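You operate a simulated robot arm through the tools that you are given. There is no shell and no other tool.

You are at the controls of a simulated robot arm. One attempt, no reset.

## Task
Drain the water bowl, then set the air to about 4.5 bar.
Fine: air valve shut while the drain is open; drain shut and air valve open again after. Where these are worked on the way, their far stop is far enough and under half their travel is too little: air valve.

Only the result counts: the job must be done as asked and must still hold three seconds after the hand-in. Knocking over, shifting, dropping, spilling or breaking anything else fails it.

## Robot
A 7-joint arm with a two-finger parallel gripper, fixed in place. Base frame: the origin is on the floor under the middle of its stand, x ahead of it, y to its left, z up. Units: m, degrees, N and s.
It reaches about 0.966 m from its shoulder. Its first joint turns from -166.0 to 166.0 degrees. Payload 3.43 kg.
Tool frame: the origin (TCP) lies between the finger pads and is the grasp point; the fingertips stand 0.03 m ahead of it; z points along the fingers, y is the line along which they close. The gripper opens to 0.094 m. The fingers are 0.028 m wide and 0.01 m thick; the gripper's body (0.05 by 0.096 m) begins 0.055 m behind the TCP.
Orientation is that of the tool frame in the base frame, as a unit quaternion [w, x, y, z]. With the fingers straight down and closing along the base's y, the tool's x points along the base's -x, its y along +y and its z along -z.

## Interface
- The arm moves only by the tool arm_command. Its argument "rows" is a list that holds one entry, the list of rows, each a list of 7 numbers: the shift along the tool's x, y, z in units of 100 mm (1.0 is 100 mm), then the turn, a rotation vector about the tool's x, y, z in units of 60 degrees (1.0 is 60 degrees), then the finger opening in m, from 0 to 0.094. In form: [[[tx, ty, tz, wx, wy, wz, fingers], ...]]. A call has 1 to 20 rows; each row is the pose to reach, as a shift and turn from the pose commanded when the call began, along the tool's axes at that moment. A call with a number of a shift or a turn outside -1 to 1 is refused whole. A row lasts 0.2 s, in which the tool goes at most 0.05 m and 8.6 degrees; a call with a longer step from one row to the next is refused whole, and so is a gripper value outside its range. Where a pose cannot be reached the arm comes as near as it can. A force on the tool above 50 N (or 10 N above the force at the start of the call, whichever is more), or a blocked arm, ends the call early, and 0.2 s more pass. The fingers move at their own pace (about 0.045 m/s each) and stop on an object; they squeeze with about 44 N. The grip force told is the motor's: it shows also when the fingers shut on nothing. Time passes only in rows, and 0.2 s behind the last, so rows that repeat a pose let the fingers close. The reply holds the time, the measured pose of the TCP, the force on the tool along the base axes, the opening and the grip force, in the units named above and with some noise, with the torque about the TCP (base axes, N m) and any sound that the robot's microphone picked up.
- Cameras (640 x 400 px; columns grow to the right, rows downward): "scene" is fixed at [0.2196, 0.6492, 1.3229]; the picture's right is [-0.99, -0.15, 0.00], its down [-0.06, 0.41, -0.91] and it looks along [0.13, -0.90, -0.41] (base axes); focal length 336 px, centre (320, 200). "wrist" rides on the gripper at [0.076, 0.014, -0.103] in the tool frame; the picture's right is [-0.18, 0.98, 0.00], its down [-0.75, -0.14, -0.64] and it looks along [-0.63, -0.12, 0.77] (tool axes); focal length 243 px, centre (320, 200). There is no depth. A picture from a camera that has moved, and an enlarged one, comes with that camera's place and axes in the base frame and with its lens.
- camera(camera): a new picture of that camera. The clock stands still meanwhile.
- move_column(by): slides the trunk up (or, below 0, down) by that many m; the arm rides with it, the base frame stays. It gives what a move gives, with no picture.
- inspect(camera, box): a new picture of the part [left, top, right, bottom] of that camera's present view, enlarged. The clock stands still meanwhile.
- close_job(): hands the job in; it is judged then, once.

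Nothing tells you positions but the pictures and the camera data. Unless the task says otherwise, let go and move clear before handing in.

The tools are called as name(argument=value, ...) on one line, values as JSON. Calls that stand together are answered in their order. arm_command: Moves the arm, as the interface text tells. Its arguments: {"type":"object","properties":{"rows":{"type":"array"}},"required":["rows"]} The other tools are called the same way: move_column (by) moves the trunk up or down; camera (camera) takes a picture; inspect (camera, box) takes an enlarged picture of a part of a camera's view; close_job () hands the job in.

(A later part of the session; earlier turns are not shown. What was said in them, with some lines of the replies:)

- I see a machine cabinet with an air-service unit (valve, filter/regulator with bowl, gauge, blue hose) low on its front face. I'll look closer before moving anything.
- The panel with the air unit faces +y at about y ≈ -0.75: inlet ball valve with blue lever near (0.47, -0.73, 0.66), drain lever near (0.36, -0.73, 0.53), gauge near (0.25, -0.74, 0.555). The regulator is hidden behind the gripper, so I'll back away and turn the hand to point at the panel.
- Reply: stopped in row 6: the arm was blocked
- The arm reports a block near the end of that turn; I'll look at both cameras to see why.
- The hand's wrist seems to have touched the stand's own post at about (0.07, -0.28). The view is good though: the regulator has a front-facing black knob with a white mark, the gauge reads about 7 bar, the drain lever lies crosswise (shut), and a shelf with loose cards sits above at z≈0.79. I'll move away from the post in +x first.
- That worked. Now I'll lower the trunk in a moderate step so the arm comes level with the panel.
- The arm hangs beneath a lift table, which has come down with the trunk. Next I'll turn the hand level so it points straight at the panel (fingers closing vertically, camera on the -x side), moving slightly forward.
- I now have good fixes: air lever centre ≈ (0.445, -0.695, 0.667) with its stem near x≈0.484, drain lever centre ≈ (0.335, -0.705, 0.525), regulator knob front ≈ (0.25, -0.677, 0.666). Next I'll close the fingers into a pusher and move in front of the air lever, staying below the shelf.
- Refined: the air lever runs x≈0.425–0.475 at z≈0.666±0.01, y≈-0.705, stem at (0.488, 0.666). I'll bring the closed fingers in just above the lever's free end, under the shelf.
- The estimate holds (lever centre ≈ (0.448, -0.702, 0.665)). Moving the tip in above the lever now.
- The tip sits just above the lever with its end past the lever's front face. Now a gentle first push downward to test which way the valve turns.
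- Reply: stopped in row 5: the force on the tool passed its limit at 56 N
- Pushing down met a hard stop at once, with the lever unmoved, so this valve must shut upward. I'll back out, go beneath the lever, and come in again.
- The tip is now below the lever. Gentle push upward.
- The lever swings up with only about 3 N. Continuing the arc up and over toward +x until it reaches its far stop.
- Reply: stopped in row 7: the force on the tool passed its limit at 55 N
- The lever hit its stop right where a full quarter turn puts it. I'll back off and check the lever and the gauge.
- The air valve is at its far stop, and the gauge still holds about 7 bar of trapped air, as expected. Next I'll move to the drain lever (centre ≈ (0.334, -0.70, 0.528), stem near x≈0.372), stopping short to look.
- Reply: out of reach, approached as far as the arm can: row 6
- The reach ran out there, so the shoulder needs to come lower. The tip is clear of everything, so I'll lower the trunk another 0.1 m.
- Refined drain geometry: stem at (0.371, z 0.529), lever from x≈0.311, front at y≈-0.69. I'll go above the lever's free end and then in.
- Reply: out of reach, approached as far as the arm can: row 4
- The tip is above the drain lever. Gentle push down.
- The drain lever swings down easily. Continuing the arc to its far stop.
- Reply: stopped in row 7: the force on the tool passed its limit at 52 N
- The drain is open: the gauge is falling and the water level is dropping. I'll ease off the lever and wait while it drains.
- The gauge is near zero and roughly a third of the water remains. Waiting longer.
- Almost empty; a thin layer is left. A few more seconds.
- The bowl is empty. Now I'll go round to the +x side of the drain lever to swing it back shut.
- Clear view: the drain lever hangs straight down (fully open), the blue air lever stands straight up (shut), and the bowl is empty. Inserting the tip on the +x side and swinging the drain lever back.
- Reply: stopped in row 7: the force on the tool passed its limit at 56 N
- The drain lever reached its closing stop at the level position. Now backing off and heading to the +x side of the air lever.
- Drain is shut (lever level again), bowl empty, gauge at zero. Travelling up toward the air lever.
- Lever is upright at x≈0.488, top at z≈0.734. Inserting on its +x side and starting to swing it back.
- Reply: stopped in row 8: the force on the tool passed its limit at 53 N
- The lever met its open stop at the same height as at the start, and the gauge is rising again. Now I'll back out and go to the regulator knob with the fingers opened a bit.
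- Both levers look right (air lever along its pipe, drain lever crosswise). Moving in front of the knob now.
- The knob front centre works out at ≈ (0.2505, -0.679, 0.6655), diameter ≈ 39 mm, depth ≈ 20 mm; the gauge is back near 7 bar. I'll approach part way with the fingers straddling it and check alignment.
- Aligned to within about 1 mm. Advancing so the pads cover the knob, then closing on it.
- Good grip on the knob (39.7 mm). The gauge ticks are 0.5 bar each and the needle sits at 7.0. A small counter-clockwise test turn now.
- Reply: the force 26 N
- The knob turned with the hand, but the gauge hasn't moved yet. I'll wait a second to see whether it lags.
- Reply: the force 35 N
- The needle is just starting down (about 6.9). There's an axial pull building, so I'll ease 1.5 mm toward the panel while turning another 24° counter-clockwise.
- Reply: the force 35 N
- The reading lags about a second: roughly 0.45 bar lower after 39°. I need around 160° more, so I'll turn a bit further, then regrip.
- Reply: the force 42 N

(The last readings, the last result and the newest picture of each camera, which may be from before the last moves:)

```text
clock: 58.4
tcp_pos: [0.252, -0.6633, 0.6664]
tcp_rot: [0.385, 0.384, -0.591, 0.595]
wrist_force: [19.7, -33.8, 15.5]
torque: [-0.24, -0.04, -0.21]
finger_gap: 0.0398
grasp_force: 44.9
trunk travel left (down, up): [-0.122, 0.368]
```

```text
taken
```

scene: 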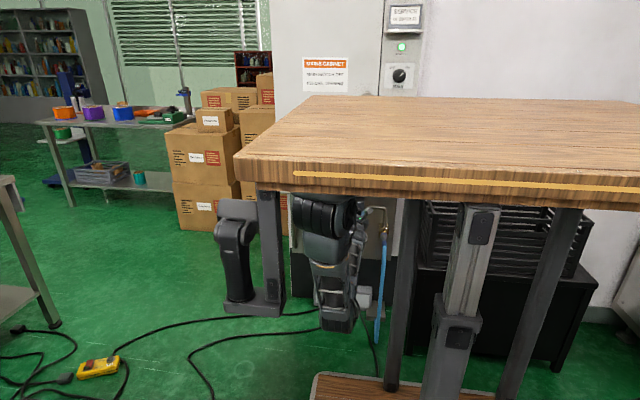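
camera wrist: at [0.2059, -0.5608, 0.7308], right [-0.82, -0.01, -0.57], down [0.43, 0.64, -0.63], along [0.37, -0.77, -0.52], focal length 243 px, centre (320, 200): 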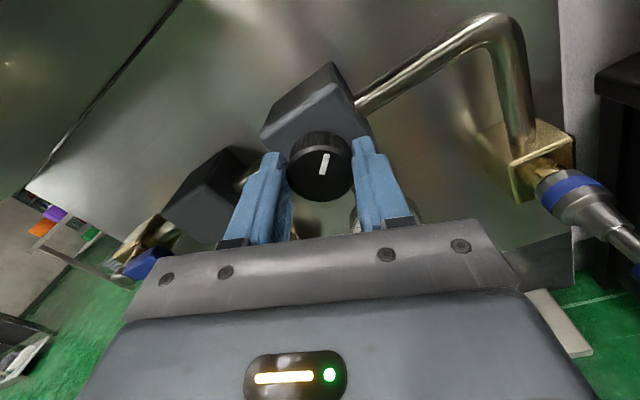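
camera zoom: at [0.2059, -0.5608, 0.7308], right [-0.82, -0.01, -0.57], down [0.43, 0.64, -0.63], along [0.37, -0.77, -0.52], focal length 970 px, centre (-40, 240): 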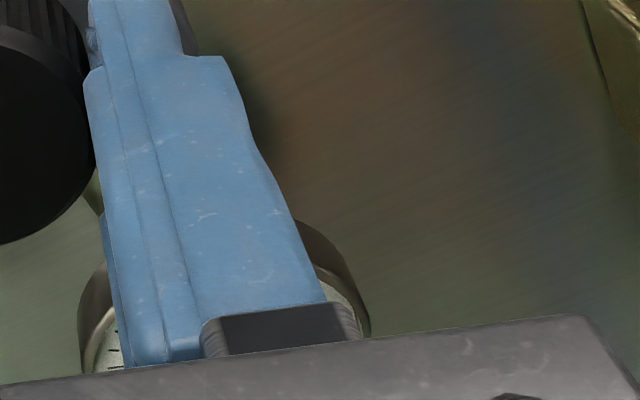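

The hand is at 66° and the gauge is hidden behind a finger. I'll open, turn the hand back around the knob to near neutral, and read the gauge.

arm_command(rows=[[[0, 0, 0, 0, 0, 0, 0.062], [0, 0, 0, 0, 0, 0, 0.062], [0, 0, 0, 0, 0, 0.125, 0.062], [0, 0, 0, 0, 0, 0.25, 0.062], [0, 0, 0, 0, 0, 0.375, 0.062], [0, 0, 0, 0, 0, 0.5, 0.062], [0, 0, 0, 0, 0, 0.625, 0.062], [0, 0, 0, 0, 0, 0.75, 0.062], [0, 0, 0, 0, 0, 0.875, 0.062], [0, 0, 0, 0, 0, 1.0, 0.062]]])

camera(camera="wrist")

inspect(camera="wrist", box=[410, 60, 550, 180])

inspect(camera="wrist", box=[240, 60, 400, 220])

```text
clock: 60.6
tcp_pos: [0.2497, -0.6625, 0.667]
tcp_rot: [0.035, 0.035, -0.705, 0.708]
wrist_force: [0.0, 1.2, -0.5]
torque: [-0.01, -0.02, 0.02]
finger_gap: 0.0618
grasp_force: 0.1
trunk travel left (down, up): [-0.122, 0.368]
```

```text
taken
camera wrist: at [0.1712, -0.5606, 0.6597], right [0.08, 0.0, -1.0], down [0.76, 0.64, 0.06], along [0.64, -0.77, 0.06], focal length 243 px, centre (320, 200)
```

wrist: 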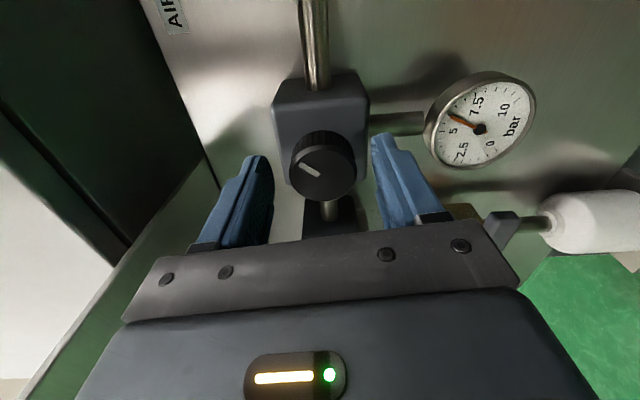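

```text
3.33 times, centred on (480, 120) of wrist
camera zoom: at [0.1712, -0.5606, 0.6597], right [0.08, 0.0, -1.0], down [0.76, 0.64, 0.06], along [0.64, -0.77, 0.06], focal length 809 px, centre (-213, 467)
```

zoom: 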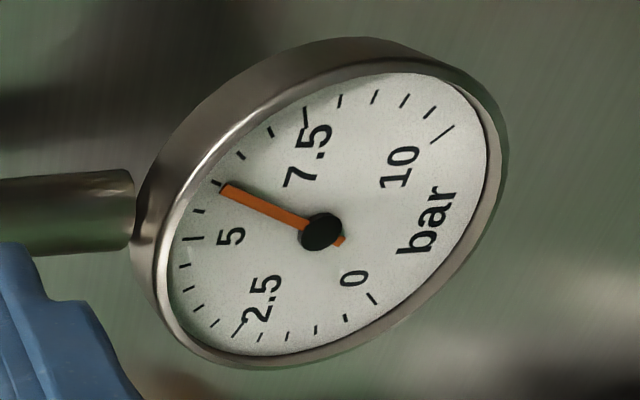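

```text
2.50 times, centred on (320, 140) of wrist
camera zoom: at [0.1712, -0.5606, 0.6597], right [0.08, 0.0, -1.0], down [0.76, 0.64, 0.06], along [0.64, -0.77, 0.06], focal length 606 px, centre (320, 350)
```

zoom: 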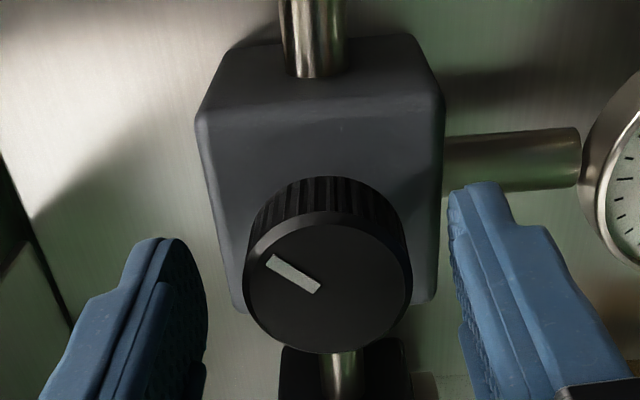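

Reading exactly 6.0 after 66° of turning, so about 0.015 bar per degree; roughly 99° more is needed. I'll turn the open hand back to about -50° and regrip.

arm_command(rows=[[[0, 0, 0, 0, 0, 0.12, 0.062], [0, 0, 0, 0, 0, 0.24, 0.062], [0, 0, 0, 0, 0, 0.36, 0.062], [0, 0, 0, 0, 0, 0.48, 0.062], [0, 0, 0, 0, 0, 0.6, 0.062], [0, 0, 0, 0, 0, 0.72, 0.062], [0, 0, 0, 0, 0, 0.84, 0.062], [0, 0, 0, 0, 0, 0.93, 0.062]]])

camera(camera="wrist")

inspect(camera="wrist", box=[240, 60, 400, 220])

```text
clock: 62.4
tcp_pos: [0.2489, -0.6624, 0.666]
tcp_rot: [-0.299, -0.297, -0.64, 0.642]
wrist_force: [0.5, 0.4, -0.5]
torque: [0.01, 0.0, 0.01]
finger_gap: 0.0622
grasp_force: 0.0
trunk travel left (down, up): [-0.122, 0.368]
```

```text
taken
camera wrist: at [0.2099, -0.5608, 0.5982], right [0.87, 0.0, -0.49], down [0.38, 0.64, 0.67], along [0.32, -0.76, 0.56], focal length 243 px, centre (320, 200)
```

wrist: 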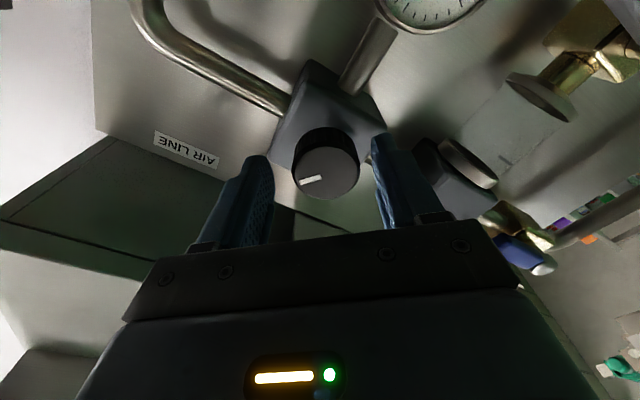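

```text
2.50 times, centred on (320, 140) of wrist
camera zoom: at [0.2099, -0.5608, 0.5982], right [0.87, 0.0, -0.49], down [0.38, 0.64, 0.67], along [0.32, -0.76, 0.56], focal length 606 px, centre (320, 350)
```

zoom: 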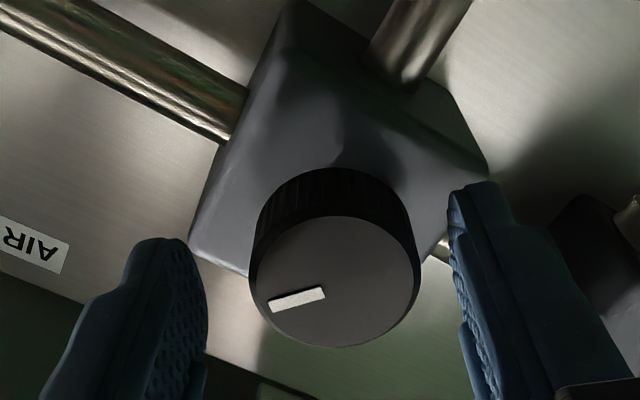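

The knob appears about 3 mm off the finger centreline in this view; I'll recentre by that and close on it.

arm_command(rows=[[[-0.012, 0.029, 0.01, 0, 0, 0, 0.062], [-0.012, 0.029, 0.01, 0, 0, 0, 0.0], [-0.012, 0.029, 0.01, 0, 0, 0, 0.0], [-0.012, 0.029, 0.01, 0, 0, 0, 0.0], [-0.012, 0.029, 0.01, 0, 0, 0, 0.0]]])

inspect(camera="wrist", box=[240, 60, 400, 220])

inspect(camera="wrist", box=[370, 0, 510, 80])

```text
clock: 63.6
tcp_pos: [0.2525, -0.6629, 0.665]
tcp_rot: [-0.299, -0.297, -0.64, 0.642]
wrist_force: [-0.5, -0.9, 1.0]
torque: [0.1, -0.01, 0.01]
finger_gap: 0.0391
grasp_force: 45.4
trunk travel left (down, up): [-0.122, 0.368]
```

```text
2.50 times, centred on (320, 140) of wrist
camera zoom: at [0.2134, -0.5619, 0.5975], right [0.87, 0.0, -0.49], down [0.38, 0.65, 0.66], along [0.32, -0.76, 0.56], focal length 606 px, centre (320, 350)
```

zoom: 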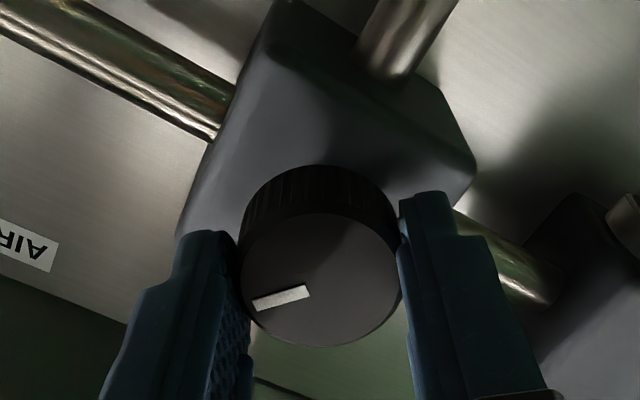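

```text
4.57 times, centred on (440, 40) of wrist
camera zoom: at [0.2134, -0.5619, 0.5975], right [0.87, 0.0, -0.49], down [0.38, 0.65, 0.66], along [0.32, -0.76, 0.56], focal length 1109 px, centre (-229, 931)
```

zoom: 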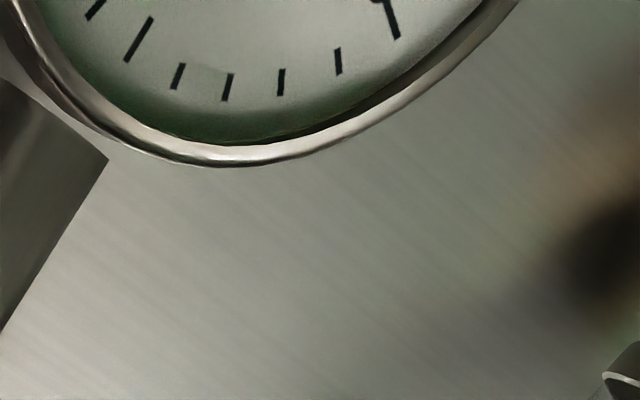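

Clean grip with almost no side force. Turning 60° counter-clockwise.

arm_command(rows=[[[0, 0, 0, 0, 0, -0.12, 0.0], [0, 0, 0, 0, 0, -0.24, 0.0], [0, 0, 0, 0, 0, -0.36, 0.0], [0, 0, 0, 0, 0, -0.48, 0.0], [0, 0, 0, 0, 0, -0.6, 0.0], [0, 0, 0, 0, 0, -0.72, 0.0], [0, 0, 0, 0, 0, -0.84, 0.0], [0, 0, 0, 0, 0, -0.96, 0.0], [0, 0, 0, 0, 0, -1.0, 0.0], [0, 0, 0, 0, 0, -1.0, 0.0], [0, 0, 0, 0, 0, -1.0, 0.0], [0, 0, 0, 0, 0, -1.0, 0.0], [0, 0, 0, 0, 0, -1.0, 0.0], [0, 0, 0, 0, 0, -1.0, 0.0]]])

camera(camera="wrist")

inspect(camera="wrist", box=[410, 80, 530, 190])

```text
clock: 66.6
tcp_pos: [0.2537, -0.6636, 0.6651]
tcp_rot: [0.062, 0.064, -0.703, 0.705]
wrist_force: [4.6, 1.6, 1.2]
torque: [0.22, 0.02, -0.05]
finger_gap: 0.039
grasp_force: 44.6
trunk travel left (down, up): [-0.122, 0.368]
```

```text
taken
camera wrist: at [0.1742, -0.5617, 0.664], right [0.01, 0.0, -1.0], down [0.77, 0.64, 0.0], along [0.64, -0.77, 0.01], focal length 243 px, centre (320, 200)
```

wrist: 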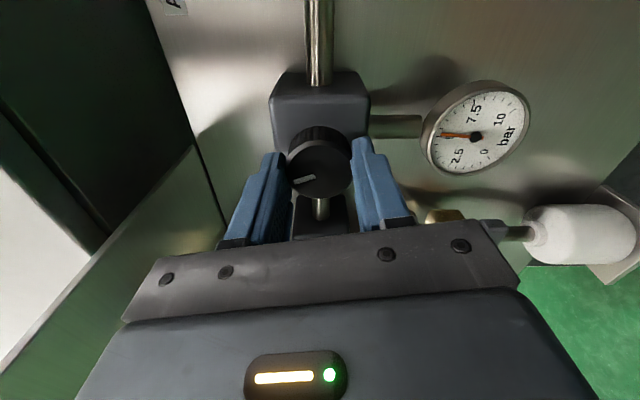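

```text
3.64 times, centred on (470, 135) of wrist
camera zoom: at [0.1742, -0.5617, 0.664], right [0.01, 0.0, -1.0], down [0.77, 0.64, 0.0], along [0.64, -0.77, 0.01], focal length 882 px, centre (-226, 436)
```

zoom: 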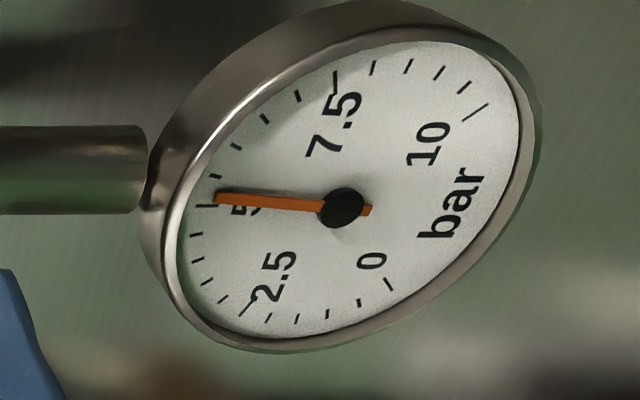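

Now about 5.15 bar after 126° in total, matching ~66° per bar. Turning a further ~38°.

arm_command(rows=[[[0, 0, 0, 0, 0, -0.1, 0.0], [0, 0, 0, 0, 0, -0.2, 0.0], [0, 0, 0, 0, 0, -0.3, 0.0], [0, 0, 0, 0, 0, -0.4, 0.0], [0, 0, 0, 0, 0, -0.5, 0.0], [0, 0, 0, 0, 0, -0.6, 0.0], [0, 0, 0, 0, 0, -0.64, 0.0], [0, 0, 0, 0, 0, -0.64, 0.0], [0, 0, 0, 0, 0, -0.64, 0.0], [0, 0, 0, 0, 0, -0.64, 0.0]]])

camera(camera="wrist")

inspect(camera="scene", box=[310, 190, 410, 260])

```text
clock: 68.8
tcp_pos: [0.2518, -0.6637, 0.6647]
tcp_rot: [0.292, 0.29, -0.643, 0.646]
wrist_force: [7.4, 8.8, 1.0]
torque: [0.2, -0.01, 0.0]
finger_gap: 0.0388
grasp_force: 45.1
trunk travel left (down, up): [-0.122, 0.368]
```

```text
taken
camera wrist: at [0.1905, -0.5616, 0.712], right [-0.61, 0.0, -0.79], down [0.6, 0.64, -0.47], along [0.51, -0.77, -0.39], focal length 243 px, centre (320, 200)
```

wrist: 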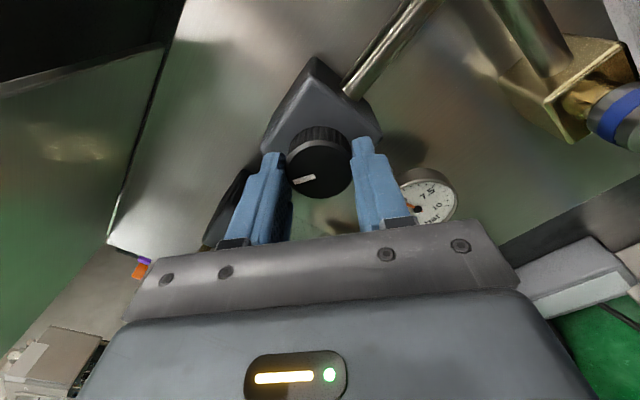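

```text
5.71 times, centred on (360, 225) of scene
camera zoom: at [0.2196, 0.6492, 1.3229], right [-0.99, -0.15, 0.0], down [-0.06, 0.41, -0.91], along [0.13, -0.9, -0.41], focal length 1919 px, centre (91, 57)
```

zoom: 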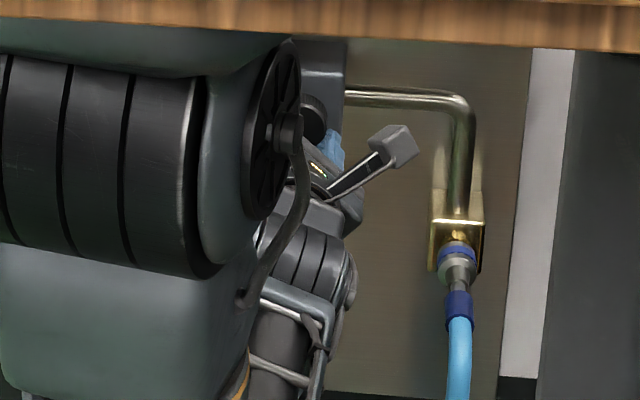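

Releasing and turning the open hand back to neutral to read the gauge.

arm_command(rows=[[[0, 0, 0, 0, 0, 0, 0.062], [0, 0, 0, 0, 0, 0, 0.062], [0, 0, 0, 0, 0, 0.12, 0.062], [0, 0, 0, 0, 0, 0.24, 0.062], [0, 0, 0, 0, 0, 0.36, 0.062], [0, 0, 0, 0, 0, 0.48, 0.062], [0, 0, 0, 0, 0, 0.6, 0.062], [0, 0, 0, 0, 0, 0.72, 0.062], [0, 0, 0, 0, 0, 0.81, 0.062], [0, 0, 0, 0, 0, 0.81, 0.062], [0, 0, 0, 0, 0, 0.81, 0.062]]])

camera(camera="wrist")

inspect(camera="wrist", box=[420, 40, 550, 170])

inspect(camera="wrist", box=[240, 60, 400, 220])

```text
clock: 71.2
tcp_pos: [0.2532, -0.6637, 0.6658]
tcp_rot: [-0.001, -0.001, -0.706, 0.709]
wrist_force: [-0.6, 0.2, 0.0]
torque: [-0.02, 0.0, -0.02]
finger_gap: 0.062
grasp_force: 0.0
trunk travel left (down, up): [-0.122, 0.368]
```

```text
taken
camera wrist: at [0.1755, -0.5614, 0.6504], right [0.19, 0.0, -0.98], down [0.75, 0.64, 0.14], along [0.63, -0.77, 0.12], focal length 243 px, centre (320, 200)
```

wrist: 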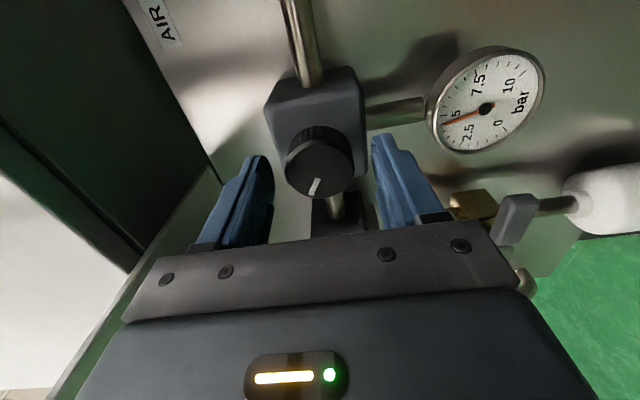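

```text
3.08 times, centred on (485, 105) of wrist
camera zoom: at [0.1755, -0.5614, 0.6504], right [0.19, 0.0, -0.98], down [0.75, 0.64, 0.14], along [0.63, -0.77, 0.12], focal length 746 px, centre (-188, 492)
```

zoom: 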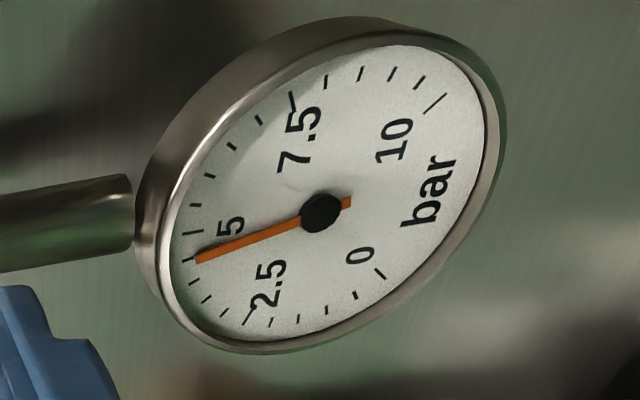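

```text
2.50 times, centred on (320, 140) of wrist
camera zoom: at [0.1755, -0.5614, 0.6504], right [0.19, 0.0, -0.98], down [0.75, 0.64, 0.14], along [0.63, -0.77, 0.12], focal length 606 px, centre (320, 350)
```

zoom: 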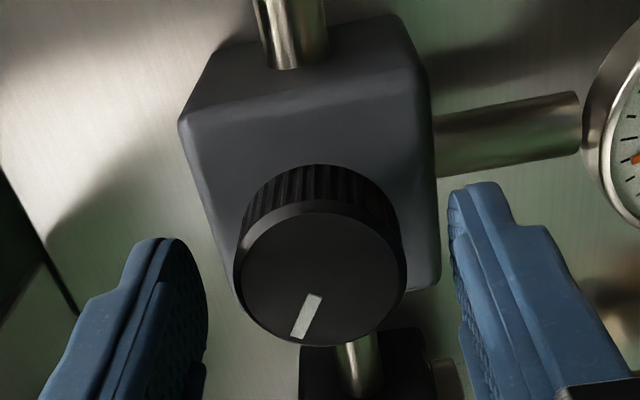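

The needle appears right near 4.5, but the view is oblique, so parallax makes it uncertain (4.44–4.62). I'll back off the knob and put the camera square in front of the gauge for an exact reading.

arm_command(rows=[[[0, 0, -0.2, 0, 0, 0, 0.062], [0, 0, -0.4, 0, 0, 0, 0.062], [0, 0, -0.5, 0, 0, 0, 0.062], [-0.16, 0.2, -0.5, 0, 0, 0, 0.062], [-0.32, 0.4, -0.5, 0, 0, 0, 0.062], [-0.48, 0.6, -0.5, 0, 0, 0, 0.062], [-0.6, 0.8, -0.5, 0, 0, 0, 0.062], [-0.66, 0.94, -0.5, 0, 0, 0, 0.062]]])

camera(camera="wrist")

camera(camera="scene")

```text
clock: 73.0
tcp_pos: [0.3195, -0.6142, 0.569]
tcp_rot: [-0.001, 0.0, -0.706, 0.709]
wrist_force: [-0.2, -0.8, 0.6]
torque: [-0.02, -0.05, 0.04]
finger_gap: 0.0622
grasp_force: 0.0
trunk travel left (down, up): [-0.122, 0.368]
```

```text
taken
camera wrist: at [0.2416, -0.513, 0.5552], right [0.19, 0.0, -0.98], down [0.75, 0.64, 0.14], along [0.63, -0.77, 0.12], focal length 243 px, centre (320, 200)
```

wrist: 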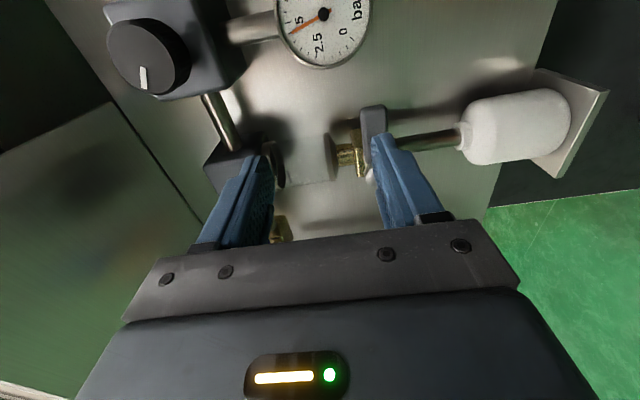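

```text
taken
```

scene: 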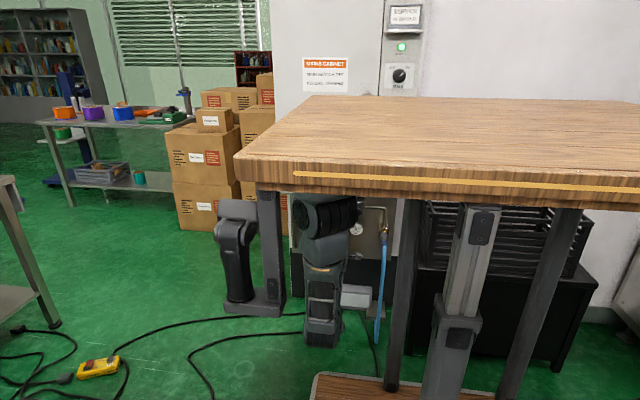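

inspect(camera="wrist", box=[265, 0, 385, 75])

inspect(camera="scene", box=[335, 210, 379, 245])

```text
5.33 times, centred on (325, 38) of wrist
camera zoom: at [0.2416, -0.513, 0.5552], right [0.19, 0.0, -0.98], down [0.75, 0.64, 0.14], along [0.63, -0.77, 0.12], focal length 1294 px, centre (293, 1067)
```

zoom: 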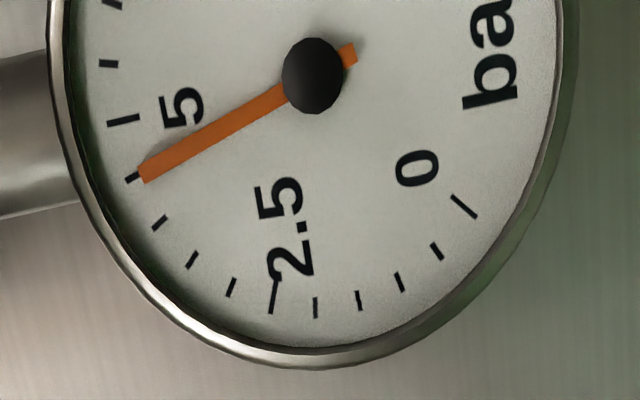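

```text
11.43 times, centred on (357, 228) of scene
camera zoom: at [0.2196, 0.6492, 1.3229], right [-0.99, -0.15, 0.0], down [-0.06, 0.41, -0.91], along [0.13, -0.9, -0.41], focal length 3838 px, centre (-103, -114)
```

zoom: 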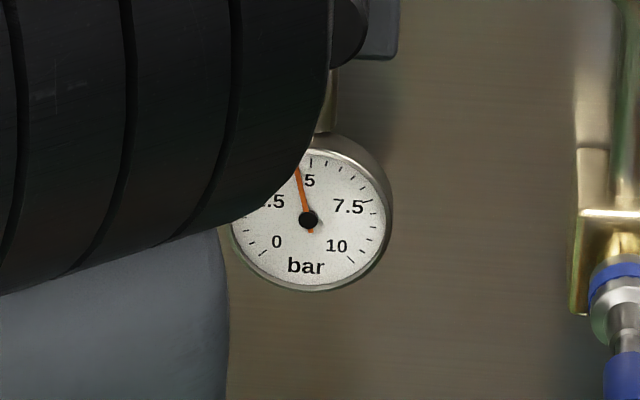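

Viewed nearly square-on, the needle sits on the 4.5 tick (≈4.47), and the scene view agrees. Now I'll retreat clear and verify everything once more.

arm_command(rows=[[[0, 0, -0.25, 0, 0, 0, 0.062], [0.1, 0, -0.5, 0, 0, 0, 0.062], [0.2, -0.1, -0.75, 0, 0, 0, 0.062], [0.3, -0.2, -1.0, 0, 0, 0, 0.062]]])

camera(camera="wrist")

camera(camera="scene")

```text
clock: 74.2
tcp_pos: [0.2403, -0.5104, 0.5926]
tcp_rot: [0.035, -0.033, -0.705, 0.708]
wrist_force: [0.1, 1.3, 0.2]
torque: [-0.01, -0.01, 0.0]
finger_gap: 0.0618
grasp_force: 0.0
out of reach, approached as far as the arm can: row 1, 2
trunk travel left (down, up): [-0.122, 0.368]
stopped in row 4: the arm was blocked; the commanded pose is now the measured one
```

```text
taken
camera wrist: at [0.1735, -0.4018, 0.5765], right [0.18, -0.02, -0.98], down [0.81, 0.57, 0.14], along [0.55, -0.82, 0.12], focal length 243 px, centre (320, 200)
```

wrist: 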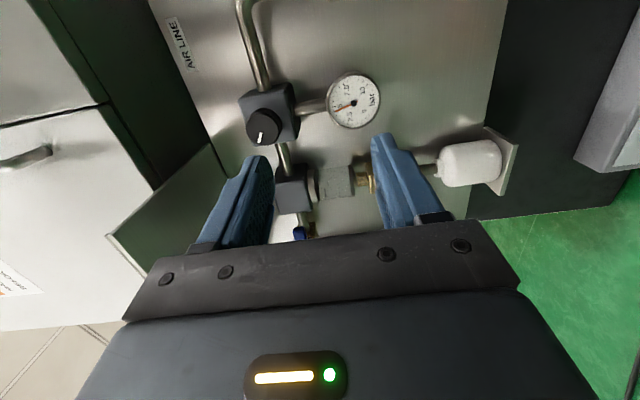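

```text
taken
```

scene: 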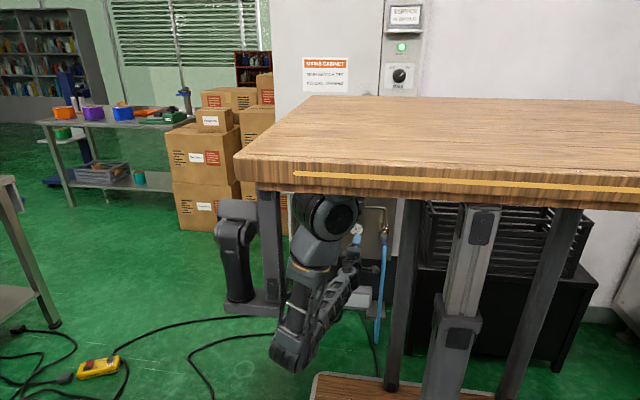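

The hand is clear of the panel (the arm stopped at a fold limit on its own side). Let me verify gauge, levers, bowl, and surroundings in close-up.

inspect(camera="wrist", box=[310, 60, 400, 140])

inspect(camera="wrist", box=[260, 130, 420, 250])

inspect(camera="scene", box=[335, 205, 379, 250])

inspect(camera="scene", box=[200, 180, 420, 380])

```text
5.00 times, centred on (355, 100) of wrist
camera zoom: at [0.1735, -0.4018, 0.5765], right [0.18, -0.02, -0.98], down [0.81, 0.57, 0.14], along [0.55, -0.82, 0.12], focal length 1213 px, centre (145, 700)
```

zoom: 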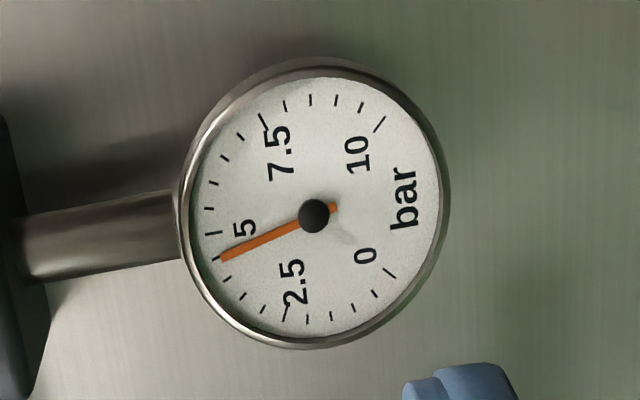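

```text
3.33 times, centred on (340, 190) of wrist
camera zoom: at [0.1735, -0.4018, 0.5765], right [0.18, -0.02, -0.98], down [0.81, 0.57, 0.14], along [0.55, -0.82, 0.12], focal length 809 px, centre (253, 233)
```

zoom: 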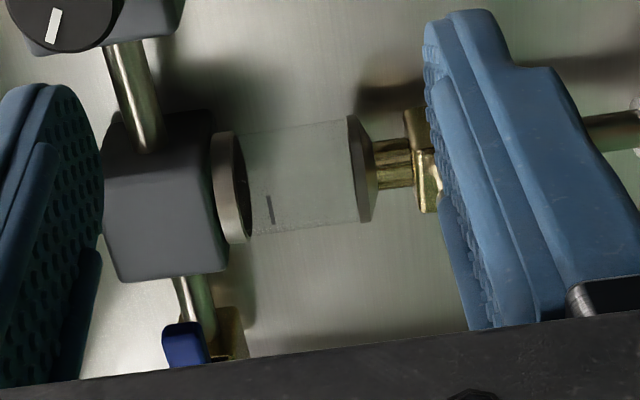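

```text
8.89 times, centred on (357, 228) of scene
camera zoom: at [0.2196, 0.6492, 1.3229], right [-0.99, -0.15, 0.0], down [-0.06, 0.41, -0.91], along [0.13, -0.9, -0.41], focal length 2985 px, centre (-9, -44)
```

zoom: 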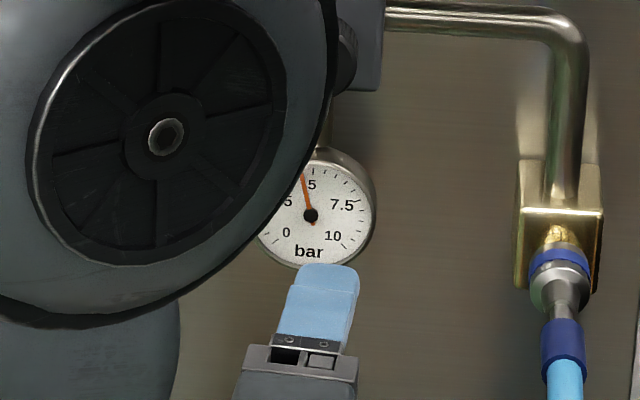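

```text
2.00 times, centred on (310, 280) of scene
camera zoom: at [0.2196, 0.6492, 1.3229], right [-0.99, -0.15, 0.0], down [-0.06, 0.41, -0.91], along [0.13, -0.9, -0.41], focal length 672 px, centre (340, 40)
```

zoom: 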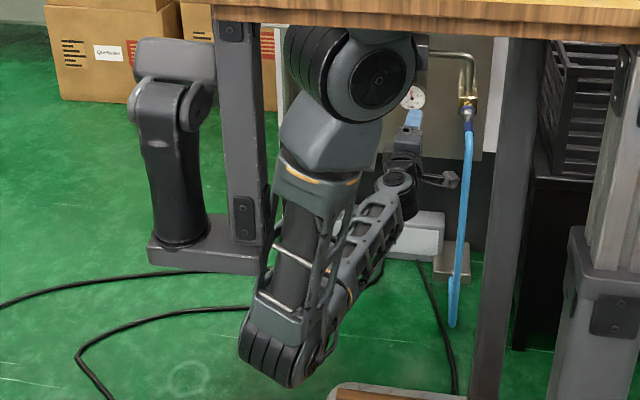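

The job is done as asked and holding:
- **Gauge:** it stays on 4.5 bar.
- **Bowl:** it is empty.
- **Drain lever:** it is crosswise, shut against its stop.
- **Air lever:** it lies along its pipe, open against its stop.
- **Surroundings:** the bottle is in place, and the hand is open and clear of the panel.

Handing in.

close_job()

```text
The job is handed in.
```

I drained the bowl and set the air to about 4.5 bar, and the job is handed in. I don't have the verdict yet.

- **Draining:** I shut the air valve to its far stop, then opened the drain fully. I waited until the bowl was visibly empty and the gauge was at zero.
- **Valves afterwards:** I shut the drain against its stop, then opened the air valve back to its original stop.
- **Pressure:** I turned the regulator knob down in steps from 7.0 bar. Seen nearly square-on, the gauge read about 4.47 bar, and it was still there in the last check a second or so later.
- **Surroundings:** I saw nothing on or around the panel moved or spilled. I opened the fingers and moved the hand clear before handing in.

Twice while moving, the arm was blocked, probably against its own stand. The second time was during the final retreat, with the hand already clear of the panel.
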